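You operate a simulated robot arm through the tools that you are given. There is no shell and no other tool. Be economical: measure what you need, move in short steps, check, and stop when the job is done.

Carry out the task below with a simulated robot arm. There is one attempt and no reset: what you move stays moved.

## Task
Fill the water bath to its blue line and sink the bottle from the shallow tray.
Fine: the lid stays open, the lift ends down. Set down upright: green-capped sample bottle.

The check looks at the end state, three seconds after you hand in, the way a careful person would. Anything else that was tipped, shoved, dropped, spilled or broken makes it a failure. Lids that push on must go on centred and level and be pressed home; caps that screw on are set level and turned clockwise until they are tight.

## Robot
A 7-joint arm with a two-finger parallel gripper on a trunk, on a base that drives. Base frame: it is fixed to the floor where the robot stands at the start and does not move with it; the origin is under the middle of the robot, x ahead of it, y to its left, z up. Readings come in m, degrees, newtons and seconds.
With the tool pointing down near the work surface it reaches from about 0.22 to 0.74 m from the robot's upright axis, wherever it stands. Its first joint turns from -166.0 to 166.0 degrees. Places, roughly: bath lid [0.6, 0.1, 0.8]; bath lift [0.7, 0, 0.9]; glass water bath [0.6, 0.1, 0.7]; green water button [0.4, -0.1, 0.7]; green-capped sample bottle (7x7x22 cm) [0.6, 0.6, 0.9]; shelf of the bath lift [0.6, 0.1, 0.8]. Payload 1.57 kg.
Tool frame: the origin (TCP) lies between the finger pads and is the grasp point; the fingertips stand 0.03 m ahead of it; z points along the fingers, y is the line along which they close. The gripper opens to 0.11 m. The fingers are 0.024 m wide and 0.012 m thick; the gripper's body (0.048 by 0.112 m) begins 0.078 m behind the TCP.
Orientation is told as [roll, pitch, yaw] about the base's x, y, z axes, in that order, counted from this pose: with the fingers straight down and closing along the base's y, the tool's x points along the base's -x, its y along +y and its z along -z.

## Interface
- The arm moves only by the tool send_rows. Its argument "rows" is a list of rows, each a list of 3 entries, a list of its own where there are three numbers: the gripper command, from -1 (fully open) to 1 (shut), values between in proportion, then the shift along the tool's x, y, z in m, then the turn, a rotation vector about the tool's x, y, z in degrees. In form: [[claw, [x, y, z], [ax, ay, az]], ...]. A call has 1 to 12 rows; each row shifts and turns the commanded pose from where the row before left it, along the tool's axes as they then stand. Rows are played at 5 a second. More than 0.05 m and 8.6 degrees between two rows, or a gripper value outside its range, and nothing of the call is played. A pose out of reach is approached as far as the arm can. The call stops where the force on the tool passes 90 N (or 10 N more than at its start, if that is more) or the arm is blocked; 0.2 s more then pass. Each finger travels about 0.045 m/s and halts on what it meets, pressing with about 38 N; the grip force reading is that of the motor and also rises with nothing between the fingers. The clock runs only during rows and for 0.2 s after the last one: add rows that do not move to give the fingers time. The reply holds the time, the measured pose of the TCP, the force on the tool along the base axes, the opening and the grip force, in the units named above and with some noise, with the torque about the TCP (base axes, N m) and any sound that the robot's microphone picked up.
- Cameras (640 x 400 px; columns grow to the right, rows downward): "scene" is now at [0.0285, 0.1612, 1.6037]; the picture's right is [0.12, -0.99, 0.00], its down [-0.68, -0.08, -0.73] and it looks along [0.73, 0.09, -0.68] (base axes); focal length 272 px, centre (320, 200). "wrist" rides on the gripper at [0.07, 0.016, -0.141] in the tool frame; the picture's right is [-0.23, 0.97, 0.00], its down [-0.86, -0.20, -0.48] and it looks along [-0.47, -0.11, 0.88] (tool axes); focal length 222 px, centre (320, 200). There is no depth. A picture from a camera that has moved, and an enlarged one, comes with that camera's place and axes in the base frame and with its lens. The place of the scene camera against the robot may be out by one fixed shift of up to 0.018 m in any direction.
- grab_frame(camera): a new picture of that camera. It takes no simulated time.
- slide_trunk(by): slides the trunk up (or, below 0, down) by that many m; the arm and the scene camera ride with it, the base frame stays. It gives what a move gives, with no picture.
- steer(legs): drives the robot by 1 to 6 legs, each [ahead, turn to the left] in m and degrees, along the robot's own axes; the way and the turn of a leg run together, so that a leg with both is an arc; at most 1.5 m and 180 degrees a leg. The arm and the cameras ride along, it lands a little off, and it stops where it bumps. It gives what a move gives.
- aim_head(pan, tilt): turns the head with the scene camera to pan (to the left, within 155 degrees either way) and tilt (down, from -29 to 69), counted from straight ahead of the robot. It gives what a move gives.
- close_up(camera, box): a new picture of the part [left, top, right, bottom] of that camera's present view, enlarged. It takes no simulated time.
- finish_job(): hands the job in; it is judged then, once.

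Go step by step. Nothing tells you exact positions but the pictures and the camera data: compare them with the known pose of the tool, close in by small moves and look again before you grip or let go. The budget is 120 turns and 78 pictures, counting those below and the enlarged ones. Unless the task says otherwise, let go and move clear before handing in, and close with one line.

The tools are called after ">>>" as name(argument=value, ...) on one line, values as JSON. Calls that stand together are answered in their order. send_rows: Moves the arm, as the interface text tells. Its arguments: {"type":"object","properties":{"rows":{"type":"array","items":{"type":"array"}}},"required":["rows"]} The other tools are called the same way: slide_trunk (by) slides the trunk up or down; steer (legs) drives the base; aim_head (pan, tilt) turns the head that bears the scene camera; grab_frame (camera) takes a picture; close_up (camera, box) takes an enlarged picture of a part of a camera's view; finish_job () hands the job in.

At the start:

```text
t: 0.0
eef_pos: [0.407, -0.0162, 1.3654]
tcp_rot: [0.0, 0.0, 0.0]
force: [3.9, -0.2, -7.9]
torque: [-0.05, 0.13, -0.02]
opening: 0.1099
finger_force: 0.1
trunk travel left (down, up): [-0.525, 0.065]
robot x, y, heading: [-0.0015, -0.0014, -0.0]
head pan, tilt: [6.7, 42.9]
```

scene: 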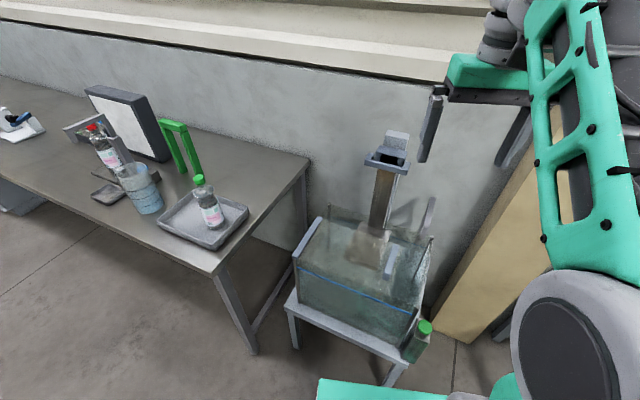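
wrist: 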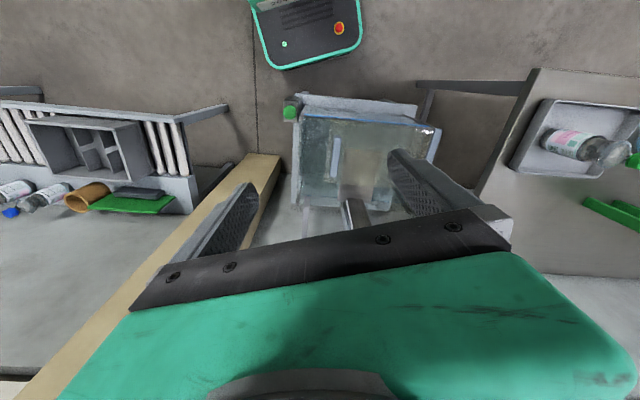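

I see the table with the shallow tray and green-capped bottle at left, and the glass bath with its lift and green button ahead. I'll take closer looks first.

>>> close_up(camera="scene", box=[270, 120, 470, 380])

>>> close_up(camera="scene", box=[60, 80, 320, 270])

>>> close_up(camera="wrist", box=[260, 80, 460, 240])

```text
1.54 times, centred on (370, 250) of scene
camera zoom: at [0.0285, 0.1612, 1.6037], right [0.12, -0.99, 0.0], down [-0.68, -0.08, -0.73], along [0.73, 0.09, -0.68], focal length 418 px, centre (243, 123)
```

zoom: 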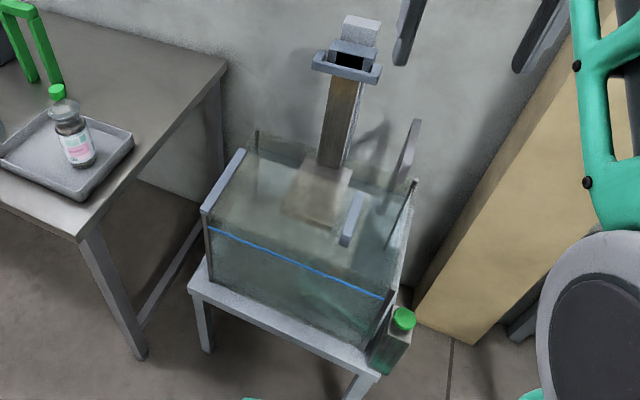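

```text
2.11 times, centred on (190, 175) of scene
camera zoom: at [0.0285, 0.1612, 1.6037], right [0.12, -0.99, 0.0], down [-0.68, -0.08, -0.73], along [0.73, 0.09, -0.68], focal length 572 px, centre (594, 253)
```

zoom: 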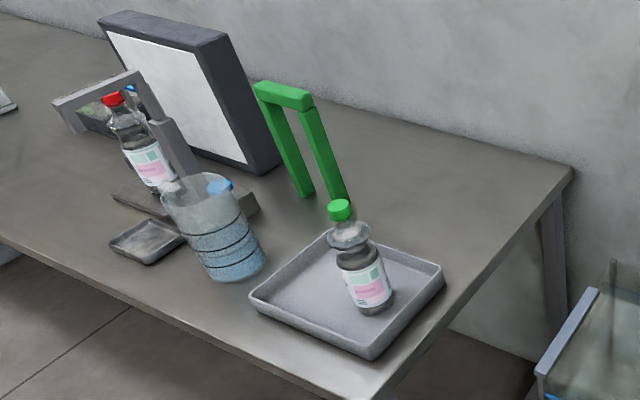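

```text
2.50 times, centred on (360, 160) of wrist
camera zoom: at [0.3383, -0.0009, 1.5065], right [0.23, 0.97, 0.0], down [0.86, -0.2, 0.48], along [0.47, -0.11, -0.88], focal length 555 px, centre (220, 300)
```

zoom: 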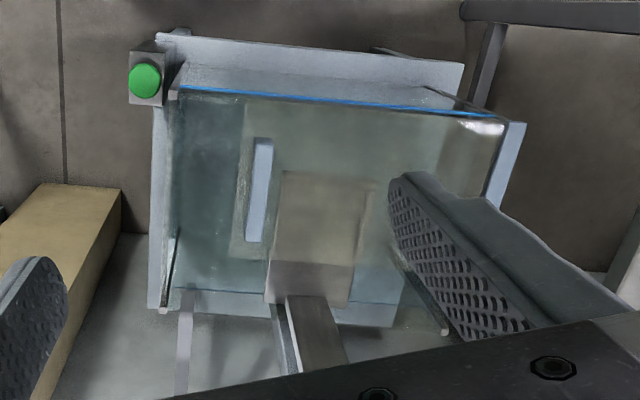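

I can't tell yet how the lid and lift work. I'll tilt the gripper forward to look at the bath from the front with the wrist camera.

>>> send_rows(rows=[[-1, [0.02, 0, 0], [0, -8, 0]], [-1, [0.02, 0, 0], [0, -8, 0]], [-1, [0.02, 0, 0], [0, -8, 0]], [-1, [0.0, 0, 0], [0, -8, 0]]])

>>> grab_frame(camera="wrist")

>>> close_up(camera="scene", box=[340, 120, 450, 290])

```text
t: 1.0
eef_pos: [0.3496, -0.0169, 1.3555]
tcp_rot: [-0.1, -31.9, 0.0]
force: [0.9, 0.6, 0.0]
torque: [0.0, -0.02, -0.03]
opening: 0.1097
finger_force: 0.0
trunk travel left (down, up): [-0.525, 0.065]
robot x, y, heading: [0.0003, -0.003, 0.5]
head pan, tilt: [6.7, 42.9]
```

```text
72 pictures are left
camera wrist: at [0.2159, -0.0013, 1.439], right [0.19, 0.97, 0.12], down [0.47, -0.2, 0.86], along [0.86, -0.11, -0.5], focal length 222 px, centre (320, 200)
```

wrist: 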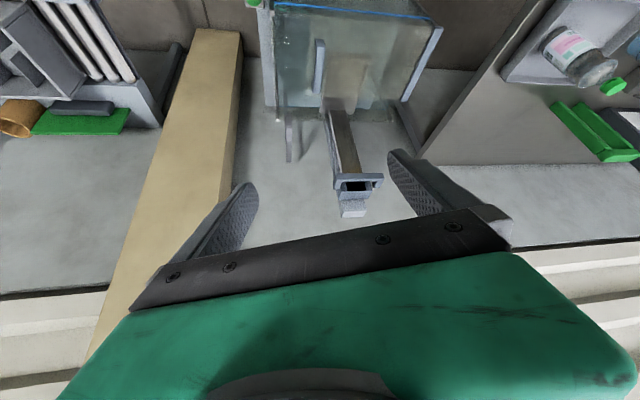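

```text
2.35 times, centred on (395, 205) of scene
camera zoom: at [0.0284, 0.1607, 1.604], right [0.12, -0.99, 0.0], down [-0.68, -0.08, -0.73], along [0.73, 0.09, -0.68], focal length 639 px, centre (144, 188)
```

zoom: 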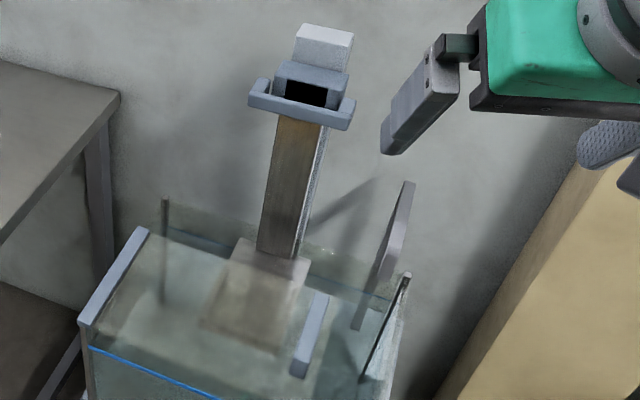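

The lid state is still unclear. I'll lower the trunk for a flatter view of the bath top.

>>> slide_trunk(by=-0.35)

>>> close_up(camera="scene", box=[250, 40, 490, 230])

>>> grab_frame(camera="wrist")

```text
t: 2.8
eef_pos: [0.3255, -0.0206, 1.0358]
tcp_rot: [-3.9, -7.4, 1.5]
force: [0.0, 0.2, 0.4]
torque: [0.01, -0.02, -0.01]
opening: 0.1099
finger_force: 0.1
trunk travel left (down, up): [-0.37, 0.22]
robot x, y, heading: [0.0008, -0.0041, 0.0]
head pan, tilt: [6.7, 42.9]
stopped: the arm was blocked; the commanded pose is now the measured one
```

```text
2.11 times, centred on (370, 135) of scene
camera zoom: at [0.0274, 0.1609, 1.449], right [0.12, -0.99, 0.0], down [-0.68, -0.08, -0.73], along [0.73, 0.09, -0.68], focal length 572 px, centre (215, 337)
```

zoom: 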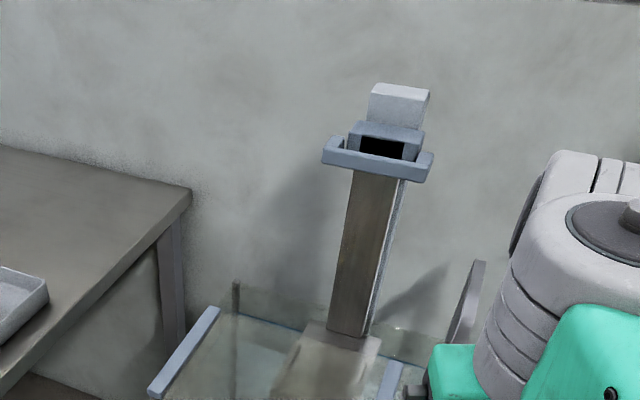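

```text
69 pictures are left
camera wrist: at [0.2385, 0.0035, 1.165], right [0.21, 0.98, -0.04], down [0.79, -0.15, 0.6], along [0.58, -0.15, -0.8], focal length 222 px, centre (320, 200)
```

wrist: 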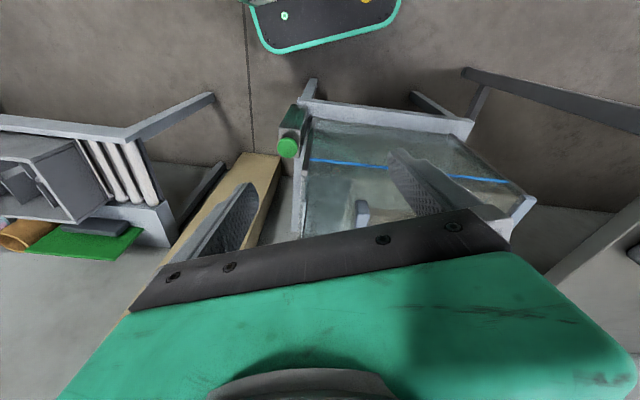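

The arm got blocked while the trunk slid. I'll look at the whole scene to see why.

>>> grab_frame(camera="scene")

```text
68 pictures are left
camera scene: at [0.0274, 0.1609, 1.449], right [0.12, -0.99, 0.0], down [-0.68, -0.08, -0.73], along [0.73, 0.09, -0.68], focal length 272 px, centre (320, 200)
```

scene: 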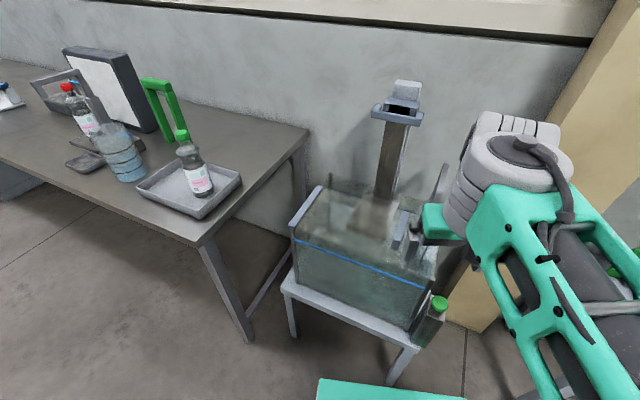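

>>> close_up(camera="wrist", box=[260, 80, 560, 260])

>>> close_up(camera="scene", box=[270, 160, 470, 360])

```text
2.13 times, centred on (410, 170) of wrist
camera zoom: at [0.2385, 0.0035, 1.165], right [0.21, 0.98, -0.04], down [0.79, -0.15, 0.6], along [0.58, -0.15, -0.8], focal length 474 px, centre (128, 264)
```

zoom: 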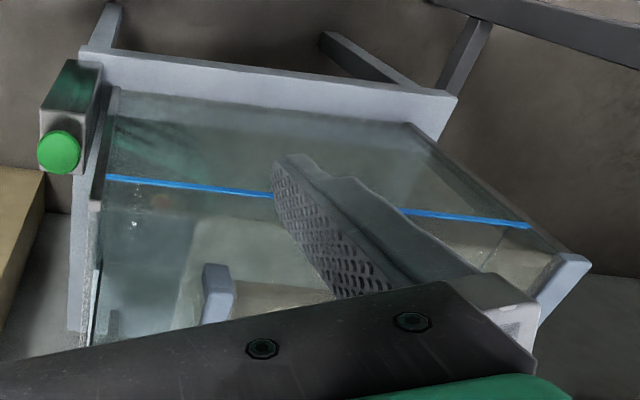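

```text
2.00 times, centred on (370, 260) of scene
camera zoom: at [0.0274, 0.1609, 1.449], right [0.12, -0.99, 0.0], down [-0.68, -0.08, -0.73], along [0.73, 0.09, -0.68], focal length 543 px, centre (220, 80)
```

zoom: 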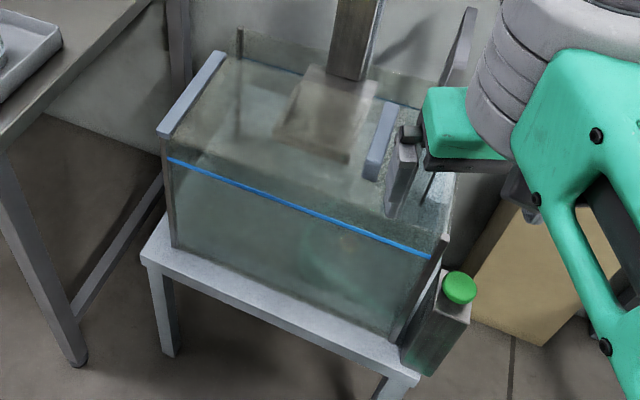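

I take the bath to be turned about -17° with a handle bar near (0.56, 0.0, 0.835). I'll raise the trunk again and look from above.

>>> slide_trunk(by=0.2)

>>> send_rows(rows=[[-1, [0, 0.02, 0], [0, 2, 0]], [-1, [0, 0.04, 0], [2, 2, 0]], [-1, [0, 0.04, 0], [2, 3, 0]], [-1, [-0.03, 0.04, 0], [0, 0, 0]], [-1, [-0.03, 0.02, 0], [0, 0, 0]]])

>>> grab_frame(camera="wrist")

```text
t: 5.0
eef_pos: [0.3269, -0.0204, 1.2399]
tcp_rot: [-3.8, -8.1, 1.4]
force: [-0.6, 0.3, 0.3]
torque: [0.0, -0.02, 0.01]
opening: 0.1099
finger_force: 0.0
trunk travel left (down, up): [-0.57, 0.02]
robot x, y, heading: [0.0024, 0.0028, -0.0]
head pan, tilt: [6.7, 42.9]
```

```text
t: 6.2
eef_pos: [0.3844, 0.1415, 1.2267]
tcp_rot: [-7.8, -1.1, 0.7]
force: [1.2, -0.5, -0.1]
torque: [-0.04, 0.01, -0.01]
opening: 0.1102
finger_force: 0.1
trunk travel left (down, up): [-0.57, 0.02]
robot x, y, heading: [0.0046, -0.0018, -0.1]
head pan, tilt: [6.7, 42.9]
```

```text
65 pictures are left
camera wrist: at [0.3121, 0.1748, 1.3614], right [0.22, 0.97, -0.13], down [0.85, -0.12, 0.52], along [0.49, -0.22, -0.85], focal length 222 px, centre (320, 200)
```

wrist: 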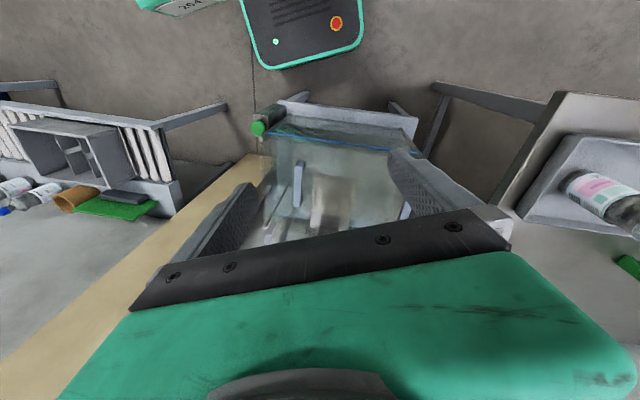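

>>> send_rows(rows=[[-1, [-0.04, 0, 0], [4, 0, 0]], [-1, [-0.04, 0, 0], [4, 0, 0]], [-1, [-0.04, 0.0, 0], [0, 4, 0]], [-1, [-0.04, 0, 0], [0, 8, 0]], [-1, [0, 0, 0], [0, 8, 0]]])

>>> grab_frame(camera="wrist")

```text
t: 7.3
eef_pos: [0.4426, 0.103, 1.1254]
tcp_rot: [-16.2, 14.4, -3.7]
force: [1.3, 0.2, -0.3]
torque: [0.0, 0.06, -0.01]
opening: 0.1099
finger_force: 0.2
out of reach, approached as far as the arm can: row 2, 3, 4, 5
trunk travel left (down, up): [-0.57, 0.02]
robot x, y, heading: [0.002, 0.0004, -0.0]
head pan, tilt: [6.7, 42.9]
```

```text
64 pictures are left
camera wrist: at [0.4112, 0.16, 1.2693], right [0.21, 0.92, -0.32], down [0.95, -0.12, 0.29], along [0.23, -0.37, -0.9], focal length 222 px, centre (320, 200)
```

wrist: 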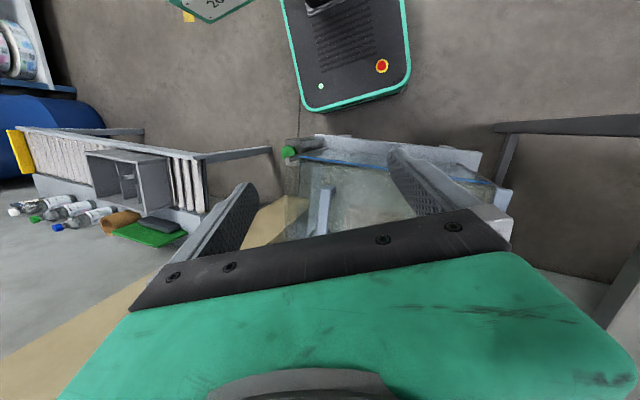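

Bottle base triangulates to about (0.69, 0.66, 0.80), the bath left-front corner to (0.55, 0.33). A base spot near (0.12, 0.35) should reach bottle, shelf and button; I'll level and tuck the tool, then drive there.

>>> send_rows(rows=[[-1, [0.03, -0.02, -0.03], [-8, -7, 0]], [-1, [0.03, -0.02, -0.04], [-8, -7, 4]], [-1, [0.03, -0.02, -0.04], [0, 0, 0]], [-1, [0.01, -0.03, 0], [0, 0, 0]], [-1, [0, 0, 0], [0, 0, 0]]])

>>> steer(legs=[[-0.05, 0], [0, 90], [0.35, 0], [0, -90], [0.12, 0]])

>>> grab_frame(camera="scene")

>>> grab_frame(camera="wrist")

```text
refused: row 1 steps farther than a row can; nothing moved
```

```text
t: 18.6
eef_pos: [0.5061, 0.4622, 1.1259]
tcp_rot: [-16.2, 14.2, -2.9]
force: [-0.1, 0.6, -0.4]
torque: [0.03, 0.04, -0.01]
opening: 0.1102
finger_force: 0.0
trunk travel left (down, up): [-0.57, 0.02]
robot x, y, heading: [0.0661, 0.3565, 0.7]
head pan, tilt: [6.7, 42.9]
```

```text
63 pictures are left
camera scene: at [0.0958, 0.5149, 1.6487], right [0.13, -0.99, 0.0], down [-0.68, -0.09, -0.73], along [0.73, 0.1, -0.68], focal length 272 px, centre (320, 200)
```

scene: 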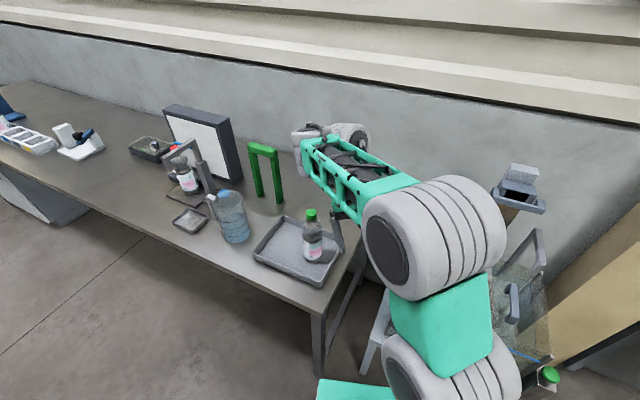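

```text
62 pictures are left
camera wrist: at [0.4752, 0.5191, 1.2702], right [0.2, 0.93, -0.32], down [0.95, -0.11, 0.29], along [0.23, -0.36, -0.9], focal length 222 px, centre (320, 200)
```

wrist: 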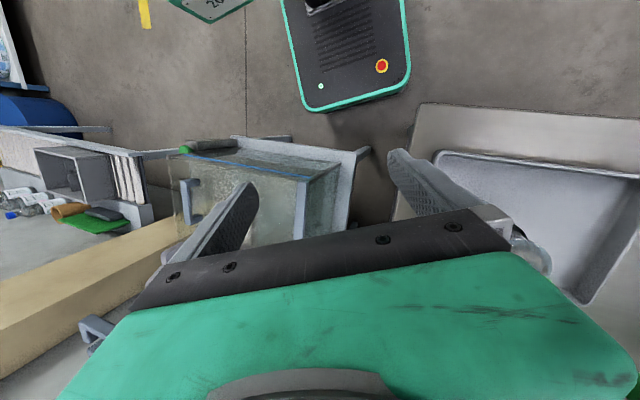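

Nothing was bumped even though the tuck was refused. I'll zoom on the bath from this new angle.

>>> close_up(camera="scene", box=[470, 150, 590, 400])

>>> close_up(camera="wrist", box=[150, 110, 390, 260])

```text
1.60 times, centred on (530, 275) of scene
camera zoom: at [0.0958, 0.5149, 1.6487], right [0.13, -0.99, 0.0], down [-0.68, -0.09, -0.73], along [0.73, 0.1, -0.68], focal length 434 px, centre (-16, 80)
```

zoom: 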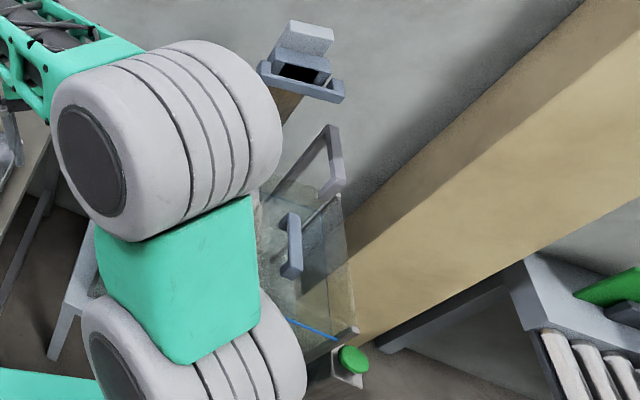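

```text
2.67 times, centred on (270, 185) of wrist
camera zoom: at [0.4752, 0.5191, 1.2702], right [0.2, 0.93, -0.32], down [0.95, -0.11, 0.29], along [0.23, -0.36, -0.9], focal length 592 px, centre (453, 240)
```

zoom: 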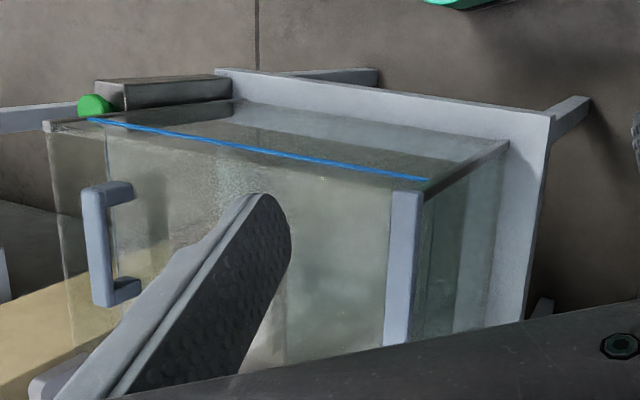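

The lid is a closed glass pane with a D-handle near the right edge and what looks like a hinge strip along the left edge. I'll tuck the tool level, then drive back in front of the bath to open the lid first.

>>> send_rows(rows=[[-1, [0.02, -0.02, -0.03], [-5, -5, 0]], [-1, [0.02, -0.02, -0.03], [-5, -5, 3]], [-1, [0.03, -0.02, -0.03], [-6, -4, 0]], [-1, [0.03, -0.03, 0], [0, 0, 0]], [-1, [0.02, 0, 0], [0, 0, 0]]])

>>> steer(legs=[[-0.09, 0], [0, -90], [0.38, 0], [0, 89.3]])

>>> grab_frame(camera="scene")

```text
t: 19.9
eef_pos: [0.3953, 0.3985, 1.2333]
tcp_rot: [-0.1, -0.1, -3.7]
force: [-0.4, -0.5, -0.5]
torque: [0.01, -0.01, 0.01]
opening: 0.1098
finger_force: 0.0
trunk travel left (down, up): [-0.57, 0.02]
robot x, y, heading: [0.0723, 0.3533, 1.1]
head pan, tilt: [6.7, 42.9]
```

```text
t: 30.4
eef_pos: [0.3192, 0.024, 1.2341]
tcp_rot: [-0.3, -0.1, -4.7]
force: [0.6, -0.1, 0.1]
torque: [-0.01, 0.01, 0.01]
opening: 0.1101
finger_force: 0.0
trunk travel left (down, up): [-0.57, 0.02]
robot x, y, heading: [-0.0043, -0.0117, -0.2]
head pan, tilt: [6.7, 42.9]
```

```text
59 pictures are left
camera scene: at [0.0183, 0.1466, 1.6487], right [0.11, -0.99, 0.0], down [-0.68, -0.08, -0.73], along [0.73, 0.08, -0.68], focal length 272 px, centre (320, 200)
```

scene: 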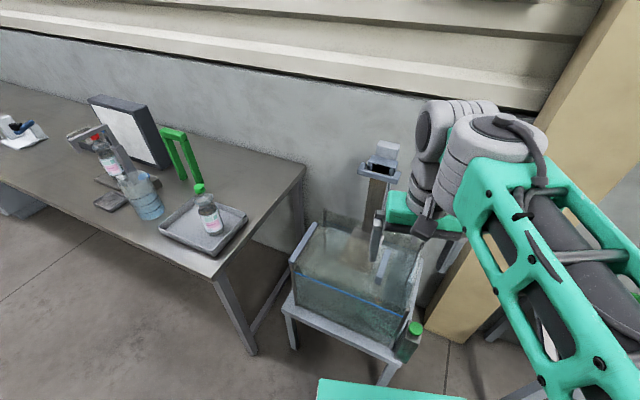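

Now I'll bring the tool above the lid handle (about (0.56, 0.0)), yawed -16° to match the bath.

>>> send_rows(rows=[[-1, [0, 0, 0.03], [0, 0, 6]], [-1, [0, 0, 0.03], [0, 0, 5.3]], [-1, [-0.035, 0.005, 0.025], [0, 0, 0]], [-1, [-0.035, 0.005, 0.025], [0, 0, 0]], [-1, [-0.035, 0.005, 0.025], [0, 0, 0]], [-1, [-0.035, 0.005, 0.025], [0, 0, 0]], [-1, [-0.035, 0.005, 0.025], [0, 0, 0]], [-1, [-0.035, 0.005, 0.025], [0, 0, 0]], [-1, [0, 0, 0], [0, 0, 0]]])

>>> grab_frame(camera="wrist")

>>> grab_frame(camera="scene")

```text
t: 32.4
eef_pos: [0.5289, -0.0066, 1.0228]
tcp_rot: [-0.1, -0.1, -16.1]
force: [0.2, -0.7, -1.9]
torque: [-0.03, 0.04, 0.02]
opening: 0.1102
finger_force: 0.0
trunk travel left (down, up): [-0.57, 0.02]
robot x, y, heading: [-0.014, -0.0173, -0.2]
head pan, tilt: [6.7, 42.9]
```

```text
58 pictures are left
camera wrist: at [0.4674, 0.0288, 1.1638], right [0.49, 0.87, 0.0], down [0.77, -0.43, 0.48], along [0.42, -0.24, -0.88], focal length 222 px, centre (320, 200)
```

wrist: 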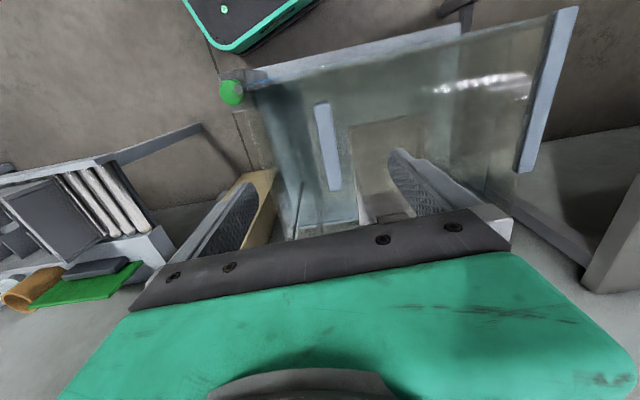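

```text
57 pictures are left
camera scene: at [0.0184, 0.1466, 1.6488], right [0.11, -0.99, 0.0], down [-0.68, -0.08, -0.73], along [0.73, 0.08, -0.68], focal length 272 px, centre (320, 200)
```

scene: 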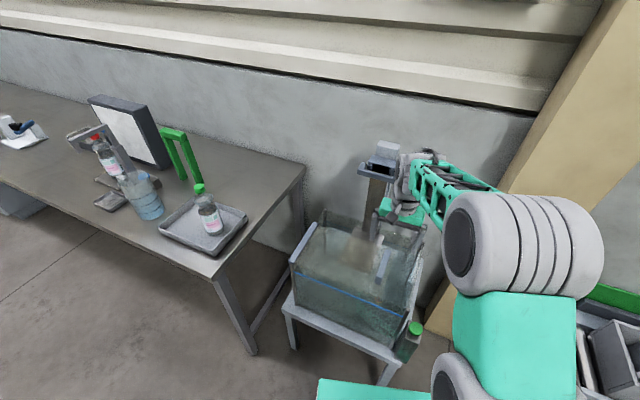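

The bath yaw reads about -19°, handle centre (0.557, -0.007), hinge strip 0.33 m to its left. I'll align and descend to just above the handle.

>>> send_rows(rows=[[-1, [0, 0, 0.03], [0, 0, 2.7]], [-1, [-0.0265, 0.009, 0.03], [0, 0, 0]], [-1, [0, 0, 0.03], [0, 0, 0]], [-1, [0, 0, 0.03], [0, 0, 0]], [-1, [0, 0, 0], [0, 0, 0]]])

>>> grab_frame(camera="wrist")

>>> close_up(camera="scene", box=[280, 130, 480, 380])

```text
t: 33.6
eef_pos: [0.5579, -0.007, 0.9049]
tcp_rot: [-0.2, 0.0, -18.8]
force: [0.4, -0.2, 0.0]
torque: [0.0, 0.0, 0.02]
opening: 0.1101
finger_force: 0.0
trunk travel left (down, up): [-0.57, 0.02]
robot x, y, heading: [-0.0086, -0.017, -0.6]
head pan, tilt: [6.7, 42.9]
```

```text
56 pictures are left
camera wrist: at [0.4982, 0.0311, 1.0459], right [0.53, 0.85, 0.0], down [0.75, -0.46, 0.48], along [0.41, -0.26, -0.88], focal length 222 px, centre (320, 200)
```

wrist: 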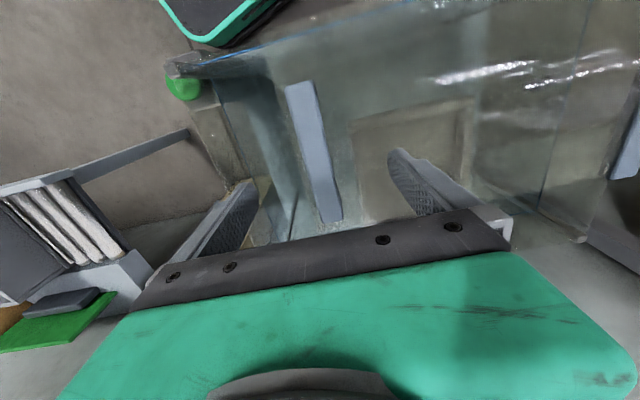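

```text
1.60 times, centred on (380, 255) of scene
camera zoom: at [0.0187, 0.1466, 1.6487], right [0.11, -0.99, 0.0], down [-0.68, -0.08, -0.73], along [0.73, 0.08, -0.68], focal length 434 px, centre (224, 112)
```

zoom: 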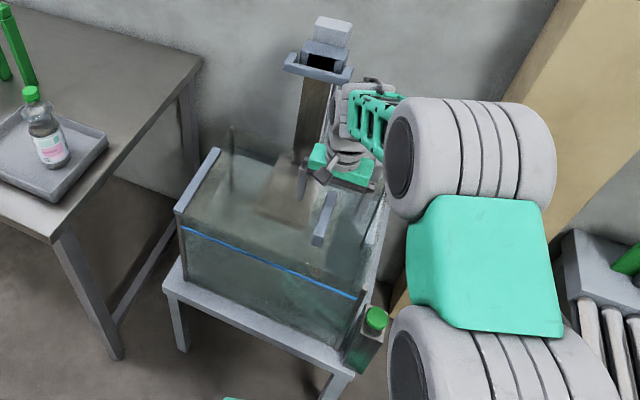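

Handle top triangulates to z≈0.86. I'll lower to TCP z 0.862 and close on the bar.

>>> send_rows(rows=[[-1, [0.006, 0, 0.022], [0, 0, 0]], [-1, [0, 0, 0.021], [0, 0, 0]], [-1, [0, 0, 0], [0, 0, 0]], [0.3, [0, 0, 0], [0, 0, 0]], [1, [0, 0, 0], [0, 0, 0]], [1, [0, 0, 0], [0, 0, 0]], [1, [0, 0, 0], [0, 0, 0]], [1, [0, 0, 0], [0, 0, 0]], [1, [0, 0, 0], [0, 0, 0]], [1, [0, 0, 0], [0, 0, 0]]])

>>> grab_frame(camera="wrist")

```text
t: 35.8
eef_pos: [0.553, -0.004, 0.8629]
tcp_rot: [-0.2, -0.1, -18.7]
force: [-1.2, -1.5, -0.1]
torque: [0.0, -0.01, 0.61]
opening: 0.0222
finger_force: 30.3
trunk travel left (down, up): [-0.57, 0.02]
robot x, y, heading: [-0.0102, -0.0154, -0.6]
head pan, tilt: [6.7, 42.9]
```

```text
54 pictures are left
camera wrist: at [0.4927, 0.0337, 1.0028], right [0.53, 0.85, 0.0], down [0.75, -0.46, 0.48], along [0.41, -0.26, -0.88], focal length 222 px, centre (320, 200)
```

wrist: 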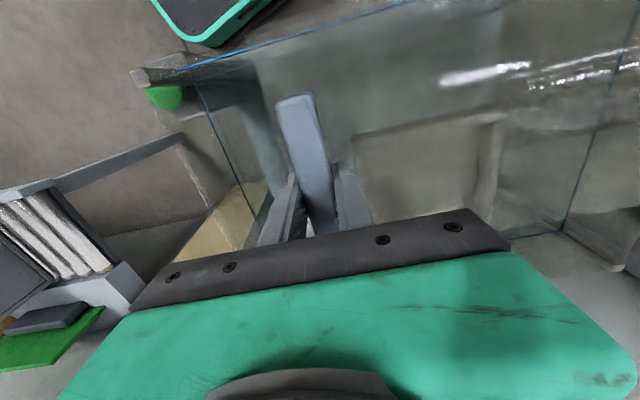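

The bar is gripped (22 mm). I'll test the hinge hypothesis with a small 10° lift about the left strip.

>>> send_rows(rows=[[1, [0, 0.002, -0.0115], [2, 0, 0]], [1, [0, 0.002, -0.0115], [2, 0, 0]], [1, [0, 0.002, -0.0115], [2, 0, 0]], [1, [0, 0.002, -0.0115], [2, 0, 0]], [1, [0, 0.002, -0.0115], [2, 0, 0]], [1, [0, 0, 0], [0, 0, 0]]])

>>> close_up(camera="scene", box=[280, 130, 480, 380])

```text
t: 37.2
eef_pos: [0.5563, 0.0082, 0.9185]
tcp_rot: [-10.2, -0.1, -18.7]
force: [1.9, -17.9, -0.2]
torque: [0.03, 0.42, 0.79]
opening: 0.0219
finger_force: 34.6
trunk travel left (down, up): [-0.57, 0.02]
robot x, y, heading: [-0.0111, -0.0152, -0.2]
head pan, tilt: [6.7, 42.9]
```

```text
1.60 times, centred on (380, 255) of scene
camera zoom: at [0.0189, 0.1442, 1.6491], right [0.11, -0.99, 0.0], down [-0.68, -0.07, -0.73], along [0.73, 0.08, -0.68], focal length 434 px, centre (224, 112)
```

zoom: 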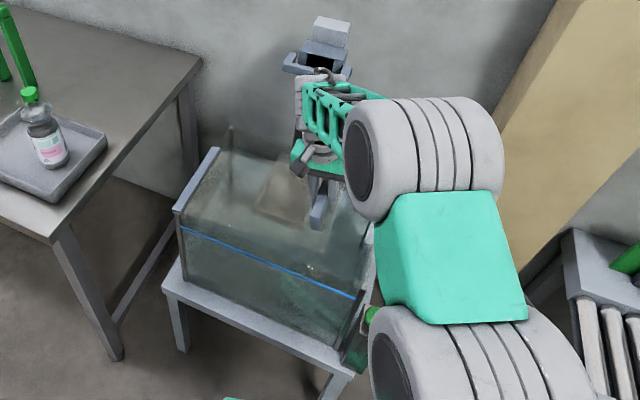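

The lid hinges as thought. The end of the swing needs the hand on the left side, so I'll set it back down, release, and reposition the base to the left first.

>>> send_rows(rows=[[1, [0, -0.002, 0.0115], [-2, 0, 0]], [1, [0, -0.002, 0.0115], [-2, 0, 0]], [1, [0, -0.002, 0.0115], [-2, 0, 0]], [1, [0, -0.002, 0.0115], [-2, 0, 0]], [1, [0, -0.002, 0.0113], [-2, 0, 0]], [1, [0, 0, 0], [0, 0, 0]], [-1, [0, 0, 0], [0, 0, 0]], [-1, [0, 0, 0], [0, 0, 0]], [-1, [0, 0, 0], [0, 0, 0]], [-1, [0, 0, 0], [0, 0, 0]], [-1, [0, 0, 0], [0, 0, 0]], [-1, [0, 0, -0.03], [0, 0, 0]]])

>>> send_rows(rows=[[-1, [0, 0, -0.05], [0, 0, 0]], [-1, [0, 0, -0.05], [0, 0, 0]], [-1, [0.03, 0, -0.035], [0, 0, 0]], [-1, [0.04, 0, -0.03], [0, 0, 0]], [-1, [0.04, 0, -0.03], [0, 0, 0]], [-1, [0.04, 0, -0.03], [0, 0, 0]], [-1, [0.04, 0, -0.03], [0, 0, 0]]])

```text
t: 39.8
eef_pos: [0.5509, -0.007, 0.8908]
tcp_rot: [-0.2, -0.1, -18.7]
force: [0.4, 0.3, 0.8]
torque: [0.02, 0.01, 0.03]
opening: 0.1097
finger_force: 0.1
trunk travel left (down, up): [-0.57, 0.02]
robot x, y, heading: [-0.0141, -0.0132, -0.3]
head pan, tilt: [6.7, 42.9]
```

```text
t: 41.4
eef_pos: [0.3694, 0.0568, 1.1468]
tcp_rot: [-0.2, -0.1, -18.7]
force: [-1.5, -0.3, 0.5]
torque: [0.02, 0.0, -0.02]
opening: 0.1102
finger_force: 0.1
trunk travel left (down, up): [-0.57, 0.02]
robot x, y, heading: [-0.0082, -0.0148, -0.4]
head pan, tilt: [6.7, 42.9]
```

>>> steer(legs=[[-0.04, 0], [0, 90.4], [0.32, 0], [0, -90], [0.07, 0]])

>>> grab_frame(camera="scene")

```text
t: 52.5
eef_pos: [0.3986, 0.3675, 1.1469]
tcp_rot: [-0.3, -0.1, -20.1]
force: [-0.2, -1.2, -0.1]
torque: [0.02, 0.04, 0.01]
opening: 0.1102
finger_force: 0.1
trunk travel left (down, up): [-0.57, 0.02]
robot x, y, heading: [0.0176, 0.3052, -1.7]
head pan, tilt: [6.7, 42.9]
```

```text
52 pictures are left
camera scene: at [0.0494, 0.4648, 1.6487], right [0.09, -1.0, 0.0], down [-0.68, -0.06, -0.73], along [0.73, 0.07, -0.68], focal length 272 px, centre (320, 200)
```

scene: 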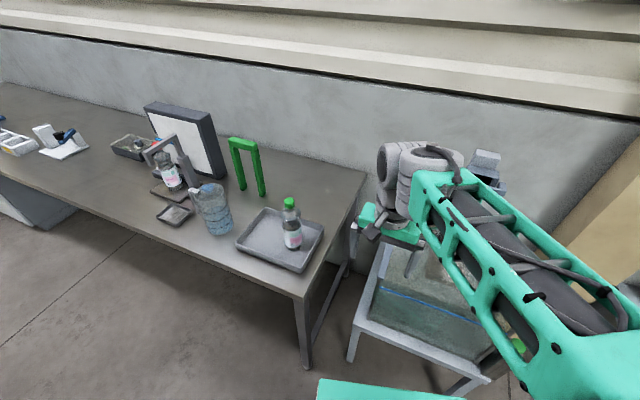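

>>> send_rows(rows=[[-1, [-0.0273, -0.0297, 0.0127], [0, 0, -0.7]], [-1, [-0.0273, -0.0297, 0.0127], [0, 0, -0.6]], [-1, [-0.0273, -0.0297, 0.0127], [0, 0, 0]], [-1, [-0.0273, -0.0297, 0.0127], [0, 0, 0]], [-1, [-0.0273, -0.0297, 0.0127], [0, 0, 0]], [-1, [-0.0273, -0.0297, 0.0127], [0, 0, 0]], [-1, [-0.0273, -0.0297, 0.0127], [0, 0, 0]], [-1, [-0.0273, -0.0297, 0.0127], [0, 0, 0]], [-1, [-0.0273, -0.0297, 0.0127], [0, 0, 0]], [-1, [-0.0273, -0.0297, 0.0127], [0, 0, 0]], [-1, [0, 0, 0], [0, 0, 0]]])

>>> grab_frame(camera="wrist")

```text
t: 54.9
eef_pos: [0.5621, -0.0032, 1.0201]
tcp_rot: [-0.2, -0.2, -18.7]
force: [0.2, 0.5, 0.0]
torque: [0.04, 0.02, 0.0]
opening: 0.1099
finger_force: 0.0
trunk travel left (down, up): [-0.57, 0.02]
robot x, y, heading: [0.0158, 0.3026, -1.2]
head pan, tilt: [6.7, 42.9]
```

```text
51 pictures are left
camera wrist: at [0.5009, 0.0347, 1.1618], right [0.53, 0.85, 0.0], down [0.75, -0.46, 0.48], along [0.41, -0.26, -0.88], focal length 222 px, centre (320, 200)
```

wrist: 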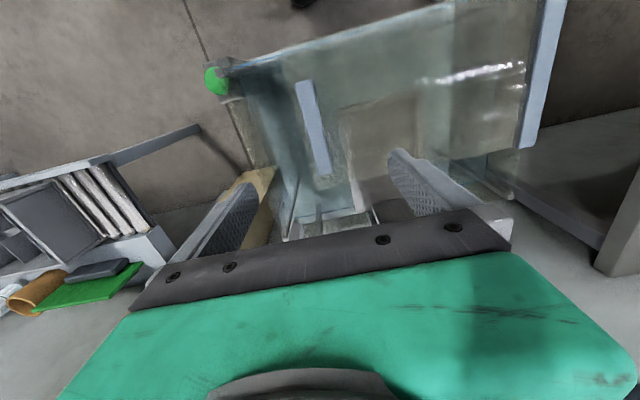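

Position agrees with before. Descend, grip, and lift again.

>>> send_rows(rows=[[-1, [0.0085, -0.004, 0.03], [0, 0, 0]], [-1, [0, 0, 0.04], [0, 0, 0]], [-1, [0, 0, 0.045], [0, 0, 0]], [-1, [0, 0, 0.042], [0, 0, 0]], [-1, [0, 0, 0], [0, 0, 0]], [1, [0, 0, 0], [0, 0, 0]], [1, [0, 0, 0], [0, 0, 0]], [1, [0, 0, 0], [0, 0, 0]], [1, [0, 0, 0], [0, 0, 0]], [1, [0, 0, 0], [0, 0, 0]], [1, [0, 0, 0], [0, 0, 0]], [1, [0, 0, 0], [0, 0, 0]]])

>>> send_rows(rows=[[1, [0, 0.0015, -0.023], [4, 0, 0]], [1, [0, 0.0015, -0.023], [4, 0, 0]], [1, [0, 0.0015, -0.023], [4, 0, 0]], [1, [0, 0.0015, -0.023], [4, 0, 0]], [1, [0, 0.0015, -0.023], [4, 0, 0]], [1, [0, 0, 0], [0, 0, 0]]])

```text
t: 57.5
eef_pos: [0.5515, -0.0031, 0.8649]
tcp_rot: [-0.2, -0.1, -18.6]
force: [-0.4, -0.2, 0.2]
torque: [0.07, -0.03, 0.63]
opening: 0.0221
finger_force: 31.7
trunk travel left (down, up): [-0.57, 0.02]
robot x, y, heading: [0.0176, 0.3047, -1.5]
head pan, tilt: [6.7, 42.9]
```

```text
t: 58.9
eef_pos: [0.5607, 0.0279, 0.9717]
tcp_rot: [-20.0, 0.7, -18.0]
force: [7.3, 59.9, -38.8]
torque: [-0.69, -0.52, -0.45]
opening: 0.0217
finger_force: 34.9
trunk travel left (down, up): [-0.57, 0.02]
robot x, y, heading: [0.017, 0.3032, -0.9]
head pan, tilt: [6.7, 42.9]
```

The lid pulls toward the hinge, so the arc needs more leftward motion. I'll correct and check.

>>> send_rows(rows=[[1, [0, 0.005, 0], [0, 0, 0]], [1, [0, 0.002, 0], [0, 0, 0]], [1, [0, 0, 0], [0, 0, 0]]])

```text
t: 59.7
eef_pos: [0.5609, 0.0289, 0.9732]
tcp_rot: [-20.1, 0.3, -18.6]
force: [-3.5, 40.3, -22.6]
torque: [0.03, 0.86, 0.5]
opening: 0.0217
finger_force: 34.6
trunk travel left (down, up): [-0.57, 0.02]
robot x, y, heading: [0.0156, 0.3036, -1.5]
head pan, tilt: [6.7, 42.9]
```

>>> send_rows(rows=[[1, [0, 0.006, 0], [0, 0, 0]], [1, [0, 0.006, 0], [0, 0, 0]], [1, [0, 0, 0], [0, 0, 0]]])

```text
t: 60.5
eef_pos: [0.5622, 0.0283, 0.9744]
tcp_rot: [-20.3, -0.7, -19.3]
force: [-29.7, -29.3, 12.8]
torque: [0.19, 0.78, 0.43]
opening: 0.0223
finger_force: 35.0
trunk travel left (down, up): [-0.57, 0.02]
robot x, y, heading: [0.015, 0.3049, -1.9]
head pan, tilt: [6.7, 42.9]
```

>>> send_rows(rows=[[1, [0, 0.0, -0.0235], [4, 0, 0]], [1, [0, 0.0043, -0.0235], [4, 0, 0]], [1, [0, 0.0043, -0.0235], [4, 0, 0]], [1, [0, 0.0043, -0.0235], [4, 0, 0]], [1, [0, 0, 0], [0, 0, 0]]])

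>>> grab_frame(camera="scene")

```text
t: 61.7
eef_pos: [0.5799, 0.0827, 1.051]
tcp_rot: [-36.1, -0.5, -18.8]
force: [-23.1, -25.5, 27.9]
torque: [-0.12, 0.05, 1.02]
opening: 0.0222
finger_force: 34.5
trunk travel left (down, up): [-0.57, 0.02]
robot x, y, heading: [0.0123, 0.3052, -1.8]
head pan, tilt: [6.7, 42.9]
```

```text
50 pictures are left
camera scene: at [0.0431, 0.4623, 1.6493], right [0.09, -1.0, 0.0], down [-0.68, -0.06, -0.74], along [0.73, 0.07, -0.68], focal length 272 px, centre (320, 200)
```

scene: 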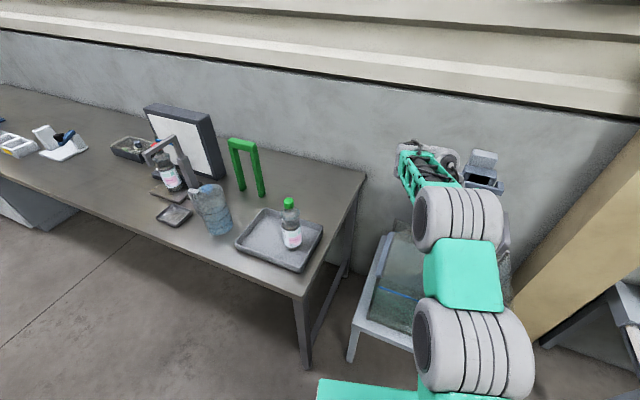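

Tracking fine. Continue the arc with a slight radial correction.

>>> send_rows(rows=[[1, [0, 0.0, -0.0232], [4, 0, 0]], [1, [0, 0.0032, -0.0232], [4, 0, 0]], [1, [0, 0.0032, -0.0232], [4, 0, 0]], [1, [0, 0.0032, -0.0232], [4, 0, 0]], [1, [0, 0, 0], [0, 0, 0]]])

```text
t: 62.9
eef_pos: [0.531, 0.1254, 1.0722]
tcp_rot: [-50.4, -0.6, -18.6]
force: [16.7, -34.4, 40.0]
torque: [0.87, 0.12, -0.33]
opening: 0.0228
finger_force: 35.1
out of reach, approached as far as the arm can: row 2, 3, 4
trunk travel left (down, up): [-0.57, 0.02]
robot x, y, heading: [0.0143, 0.3047, -1.6]
head pan, tilt: [6.7, 42.9]
```

The full swing is out of arm reach from here, and the grip has slid along the bar. I'll bring the lid back down the same way, then move the base closer.

>>> send_rows(rows=[[1, [0, -0.0032, 0.0232], [-4, 0, 0]], [1, [0, -0.0032, 0.0232], [-4, 0, 0]], [1, [0, 0, 0], [0, 0, 0]]])

```text
t: 63.7
eef_pos: [0.519, 0.0939, 1.0422]
tcp_rot: [-44.1, 0.3, -18.6]
force: [18.7, 2.3, -6.8]
torque: [0.1, -0.87, 0.46]
opening: 0.0228
finger_force: 35.1
trunk travel left (down, up): [-0.57, 0.02]
robot x, y, heading: [0.018, 0.3072, -1.2]
head pan, tilt: [6.7, 42.9]
```

>>> send_rows(rows=[[1, [0, 0.0018, 0.0219], [-4.9, 0, 0]], [1, [0, 0.0006, 0.0214], [-4.9, 0, 0]], [1, [0, 0.0008, 0.0225], [-4.9, 0, 0]], [1, [0, 0.0002, 0.0217], [-4.9, 0, 0]], [1, [0, -0.0003, 0.0221], [-4.9, 0, 0]], [1, [0, 0, 0], [0, 0, 0]]])

```text
t: 65.1
eef_pos: [0.5005, 0.038, 0.951]
tcp_rot: [-19.7, 0.1, -18.7]
force: [6.2, 15.1, -10.1]
torque: [0.38, 0.28, 0.28]
opening: 0.0222
finger_force: 34.9
trunk travel left (down, up): [-0.57, 0.02]
robot x, y, heading: [0.0191, 0.3039, -1.3]
head pan, tilt: [6.7, 42.9]
```

>>> send_rows(rows=[[1, [0, 0.0015, 0.0215], [-4.9, 0, 0]], [1, [0, -0.001, 0.022], [-4.9, 0, 0]], [1, [0, -0.0013, 0.0216], [-4.9, 0, 0]], [1, [0, -0.002, 0.018], [-4.9, 0, 0]], [1, [0, 0, 0], [0, 0, 0]]])

```text
t: 66.3
eef_pos: [0.4931, 0.0157, 0.8712]
tcp_rot: [0.0, 0.0, -18.5]
force: [10.9, 9.5, -5.5]
torque: [-0.16, 0.06, 0.42]
opening: 0.0216
finger_force: 34.9
trunk travel left (down, up): [-0.57, 0.02]
robot x, y, heading: [0.015, 0.3028, -1.3]
head pan, tilt: [6.7, 42.9]
```

>>> send_rows(rows=[[1, [0, 0, 0.006], [0, 0, 0]], [1, [0, 0, 0.002], [0, 0, 0]], [-1, [0, 0, 0], [0, 0, 0]], [-1, [0, 0, 0], [0, 0, 0]], [-1, [0, 0, 0], [0, 0, 0]], [-1, [0, 0, 0], [0, 0, 0]], [-1, [0, 0, 0], [0, 0, 0]], [-1, [0, 0, -0.03], [0, 0, 0]], [-1, [0, 0, -0.05], [0, 0, 0]], [-1, [0, 0, -0.05], [0, 0, 0]], [-1, [0, 0.02, -0.04], [0, 0, 0]], [-1, [0, 0, 0], [0, 0, 0]]])

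>>> grab_frame(camera="wrist")

>>> aim_head(pan=5, tilt=65)

>>> grab_frame(camera="scene")

```text
t: 68.9
eef_pos: [0.4988, 0.035, 1.0342]
tcp_rot: [-0.2, -0.2, -18.7]
force: [-0.3, 0.6, 0.2]
torque: [-0.01, 0.0, 0.0]
opening: 0.11
finger_force: 0.0
trunk travel left (down, up): [-0.57, 0.02]
robot x, y, heading: [0.0156, 0.3051, -1.6]
head pan, tilt: [6.7, 42.9]
```

```text
49 pictures are left
camera wrist: at [0.4386, 0.0726, 1.1745], right [0.53, 0.85, 0.0], down [0.75, -0.46, 0.48], along [0.41, -0.25, -0.88], focal length 222 px, centre (320, 200)
```

wrist: 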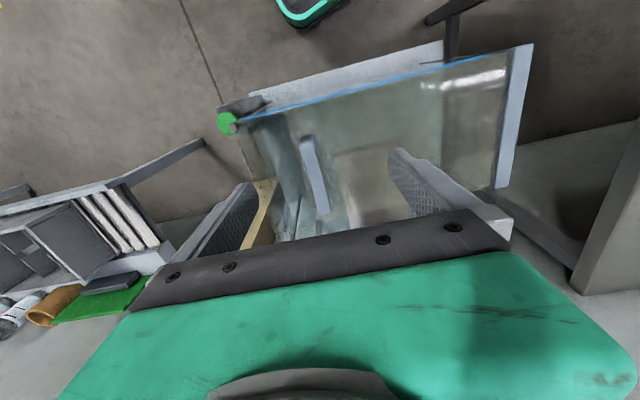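

```text
t: 69.7
eef_pos: [0.4996, 0.035, 1.0347]
tcp_rot: [-0.2, 0.0, -18.7]
force: [0.4, -0.3, 0.2]
torque: [-0.01, -0.02, -0.01]
opening: 0.1102
finger_force: 0.1
trunk travel left (down, up): [-0.57, 0.02]
robot x, y, heading: [0.0168, 0.3037, -1.5]
head pan, tilt: [5.0, 65.0]
```

```text
48 pictures are left
camera scene: at [0.0262, 0.4611, 1.6207], right [0.06, -1.0, 0.0], down [-0.9, -0.05, -0.42], along [0.42, 0.03, -0.91], focal length 272 px, centre (320, 200)
```

scene: 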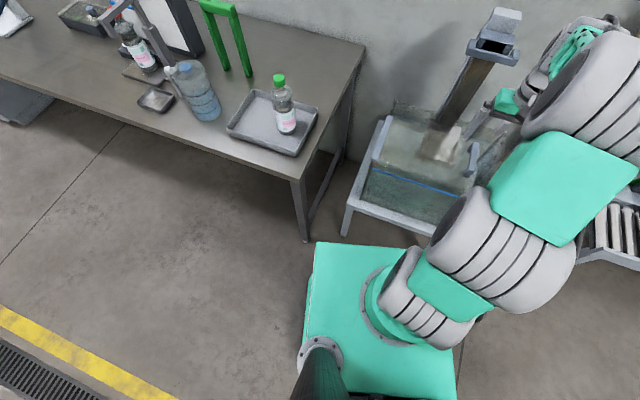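

The lid is shut and undisturbed. I'll tuck the arm and drive the base closer, square to the bath (heading about -18°).

>>> send_rows(rows=[[-1, [0.032, 0.027, -0.015], [0, 0, 0]], [-1, [0.032, 0.027, -0.015], [0, 0, 0]], [-1, [0.032, 0.027, -0.015], [0, 0, 0]], [-1, [0.032, 0.027, -0.015], [0, 0, 0]], [-1, [0.032, 0.027, -0.015], [0, 0, 0]], [-1, [0.032, 0.027, -0.015], [0, 0, 0]]])

>>> steer(legs=[[0, 73.5], [0.11, 0], [0, -90], [0.15, 0]])

>>> grab_frame(camera="scene")

```text
t: 71.1
eef_pos: [0.3624, 0.2508, 1.1231]
tcp_rot: [-0.2, -0.1, -18.7]
force: [0.6, -0.1, -0.2]
torque: [0.02, 0.0, 0.0]
opening: 0.11
finger_force: 0.1
trunk travel left (down, up): [-0.57, 0.02]
robot x, y, heading: [0.0162, 0.3076, -1.5]
head pan, tilt: [5.0, 65.0]
```

```text
t: 80.2
eef_pos: [0.5193, 0.2207, 1.1225]
tcp_rot: [-0.1, 0.0, -33.9]
force: [0.2, -0.8, -0.5]
torque: [0.01, 0.02, 0.05]
opening: 0.11
finger_force: 0.1
trunk travel left (down, up): [-0.57, 0.02]
robot x, y, heading: [0.195, 0.3652, -17.1]
head pan, tilt: [5.0, 65.0]
```

```text
47 pictures are left
camera scene: at [0.2496, 0.5144, 1.6207], right [-0.21, -0.98, 0.0], down [-0.89, 0.19, -0.42], along [0.41, -0.09, -0.91], focal length 272 px, centre (320, 200)
```

scene: 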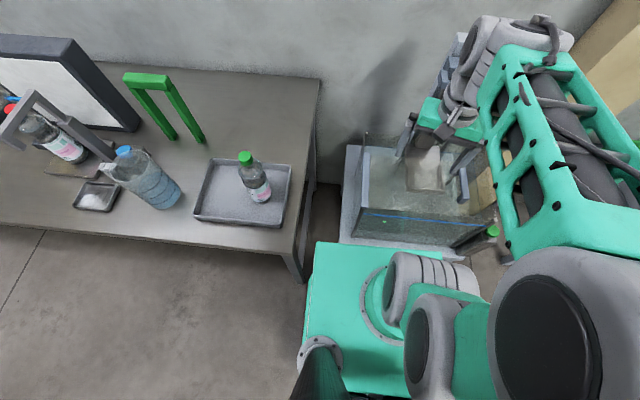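

Base sits square and clear. Back to above the handle.

>>> send_rows(rows=[[-1, [0, 0, 0], [0, 0, -7.6]], [-1, [0, 0, 0], [0, 0, -7.6]], [-1, [-0.0171, -0.0337, 0.0167], [0, 0, 0]], [-1, [-0.0171, -0.0337, 0.0167], [0, 0, 0]], [-1, [-0.0171, -0.0337, 0.0167], [0, 0, 0]], [-1, [-0.0171, -0.0337, 0.0167], [0, 0, 0]], [-1, [-0.0171, -0.0337, 0.0167], [0, 0, 0]], [-1, [-0.0171, -0.0337, 0.0167], [0, 0, 0]], [-1, [0, 0, 0], [0, 0, 0]]])

>>> grab_frame(camera="wrist")

```text
t: 82.2
eef_pos: [0.5486, -0.0053, 1.0246]
tcp_rot: [-0.1, -0.1, -18.7]
force: [1.0, 0.0, 0.5]
torque: [0.01, -0.04, 0.06]
opening: 0.11
finger_force: 0.0
trunk travel left (down, up): [-0.57, 0.02]
robot x, y, heading: [0.1961, 0.3644, -17.1]
head pan, tilt: [5.0, 65.0]
```

```text
46 pictures are left
camera wrist: at [0.4895, 0.0324, 1.1643], right [0.53, 0.85, 0.0], down [0.75, -0.46, 0.48], along [0.41, -0.25, -0.88], focal length 222 px, centre (320, 200)
```

wrist: 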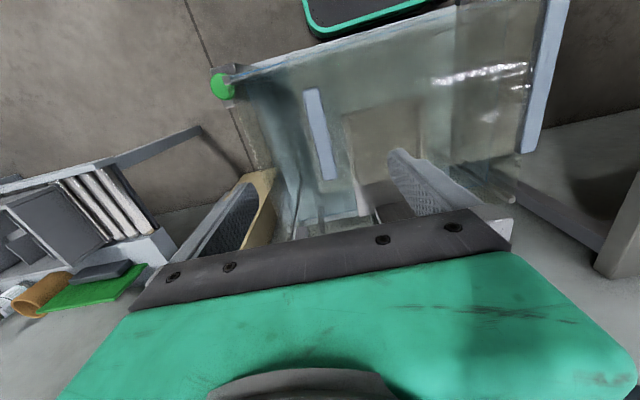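

>>> send_rows(rows=[[-1, [-0.002, 0, 0.04], [0, 0, 0]], [-1, [0, 0, 0.04], [0, 0, 0]], [-1, [0, 0, 0.04], [0, 0, 0]], [-1, [0, 0, 0.04], [0, 0, 0]], [-1, [0, 0, 0], [0, 0, 0]], [1, [0, 0, 0], [0, 0, 0]], [1, [0, 0, 0], [0, 0, 0]], [1, [0, 0, 0], [0, 0, 0]], [1, [0, 0, 0], [0, 0, 0]], [1, [0, 0, 0], [0, 0, 0]], [1, [0, 0, 0], [0, 0, 0]], [1, [0, 0, 0], [0, 0, 0]]])

>>> send_rows(rows=[[1, [0, 0.0038, -0.0232], [4, 0, 0]], [1, [0, 0.0038, -0.0232], [4, 0, 0]], [1, [0, 0.0038, -0.0232], [4, 0, 0]], [1, [0, 0.0038, -0.0232], [4, 0, 0]], [1, [0, 0.0038, -0.0232], [4, 0, 0]], [1, [0, 0, 0], [0, 0, 0]]])

```text
t: 84.8
eef_pos: [0.5535, -0.0038, 0.8621]
tcp_rot: [-0.1, -0.2, -18.6]
force: [4.4, 11.4, 8.2]
torque: [0.16, -0.21, 0.63]
opening: 0.0219
finger_force: 31.8
trunk travel left (down, up): [-0.57, 0.02]
robot x, y, heading: [0.1916, 0.368, -16.9]
head pan, tilt: [5.0, 65.0]
```

```text
t: 86.2
eef_pos: [0.5646, 0.0273, 0.9744]
tcp_rot: [-20.1, 0.0, -18.7]
force: [-0.6, 12.7, -11.4]
torque: [-0.2, 0.6, 0.78]
opening: 0.0221
finger_force: 35.2
trunk travel left (down, up): [-0.57, 0.02]
robot x, y, heading: [0.1923, 0.3641, -16.7]
head pan, tilt: [5.0, 65.0]
```

Forces are low and it tracks well. Continue.

>>> send_rows(rows=[[1, [0, 0.0044, -0.0232], [4, 0, 0]], [1, [0, 0.0038, -0.0232], [4, 0, 0]], [1, [0, 0.0038, -0.0232], [4, 0, 0]], [1, [0, 0.0038, -0.0232], [4, 0, 0]], [1, [0, 0.0038, -0.0232], [4, 0, 0]], [1, [0, 0, 0], [0, 0, 0]]])

```text
t: 87.7
eef_pos: [0.5879, 0.0987, 1.0672]
tcp_rot: [-40.0, 0.2, -18.6]
force: [-4.4, 35.8, -44.9]
torque: [-1.11, -0.84, 0.03]
opening: 0.0221
finger_force: 34.5
trunk travel left (down, up): [-0.57, 0.02]
robot x, y, heading: [0.1956, 0.367, -16.7]
head pan, tilt: [5.0, 65.0]
```

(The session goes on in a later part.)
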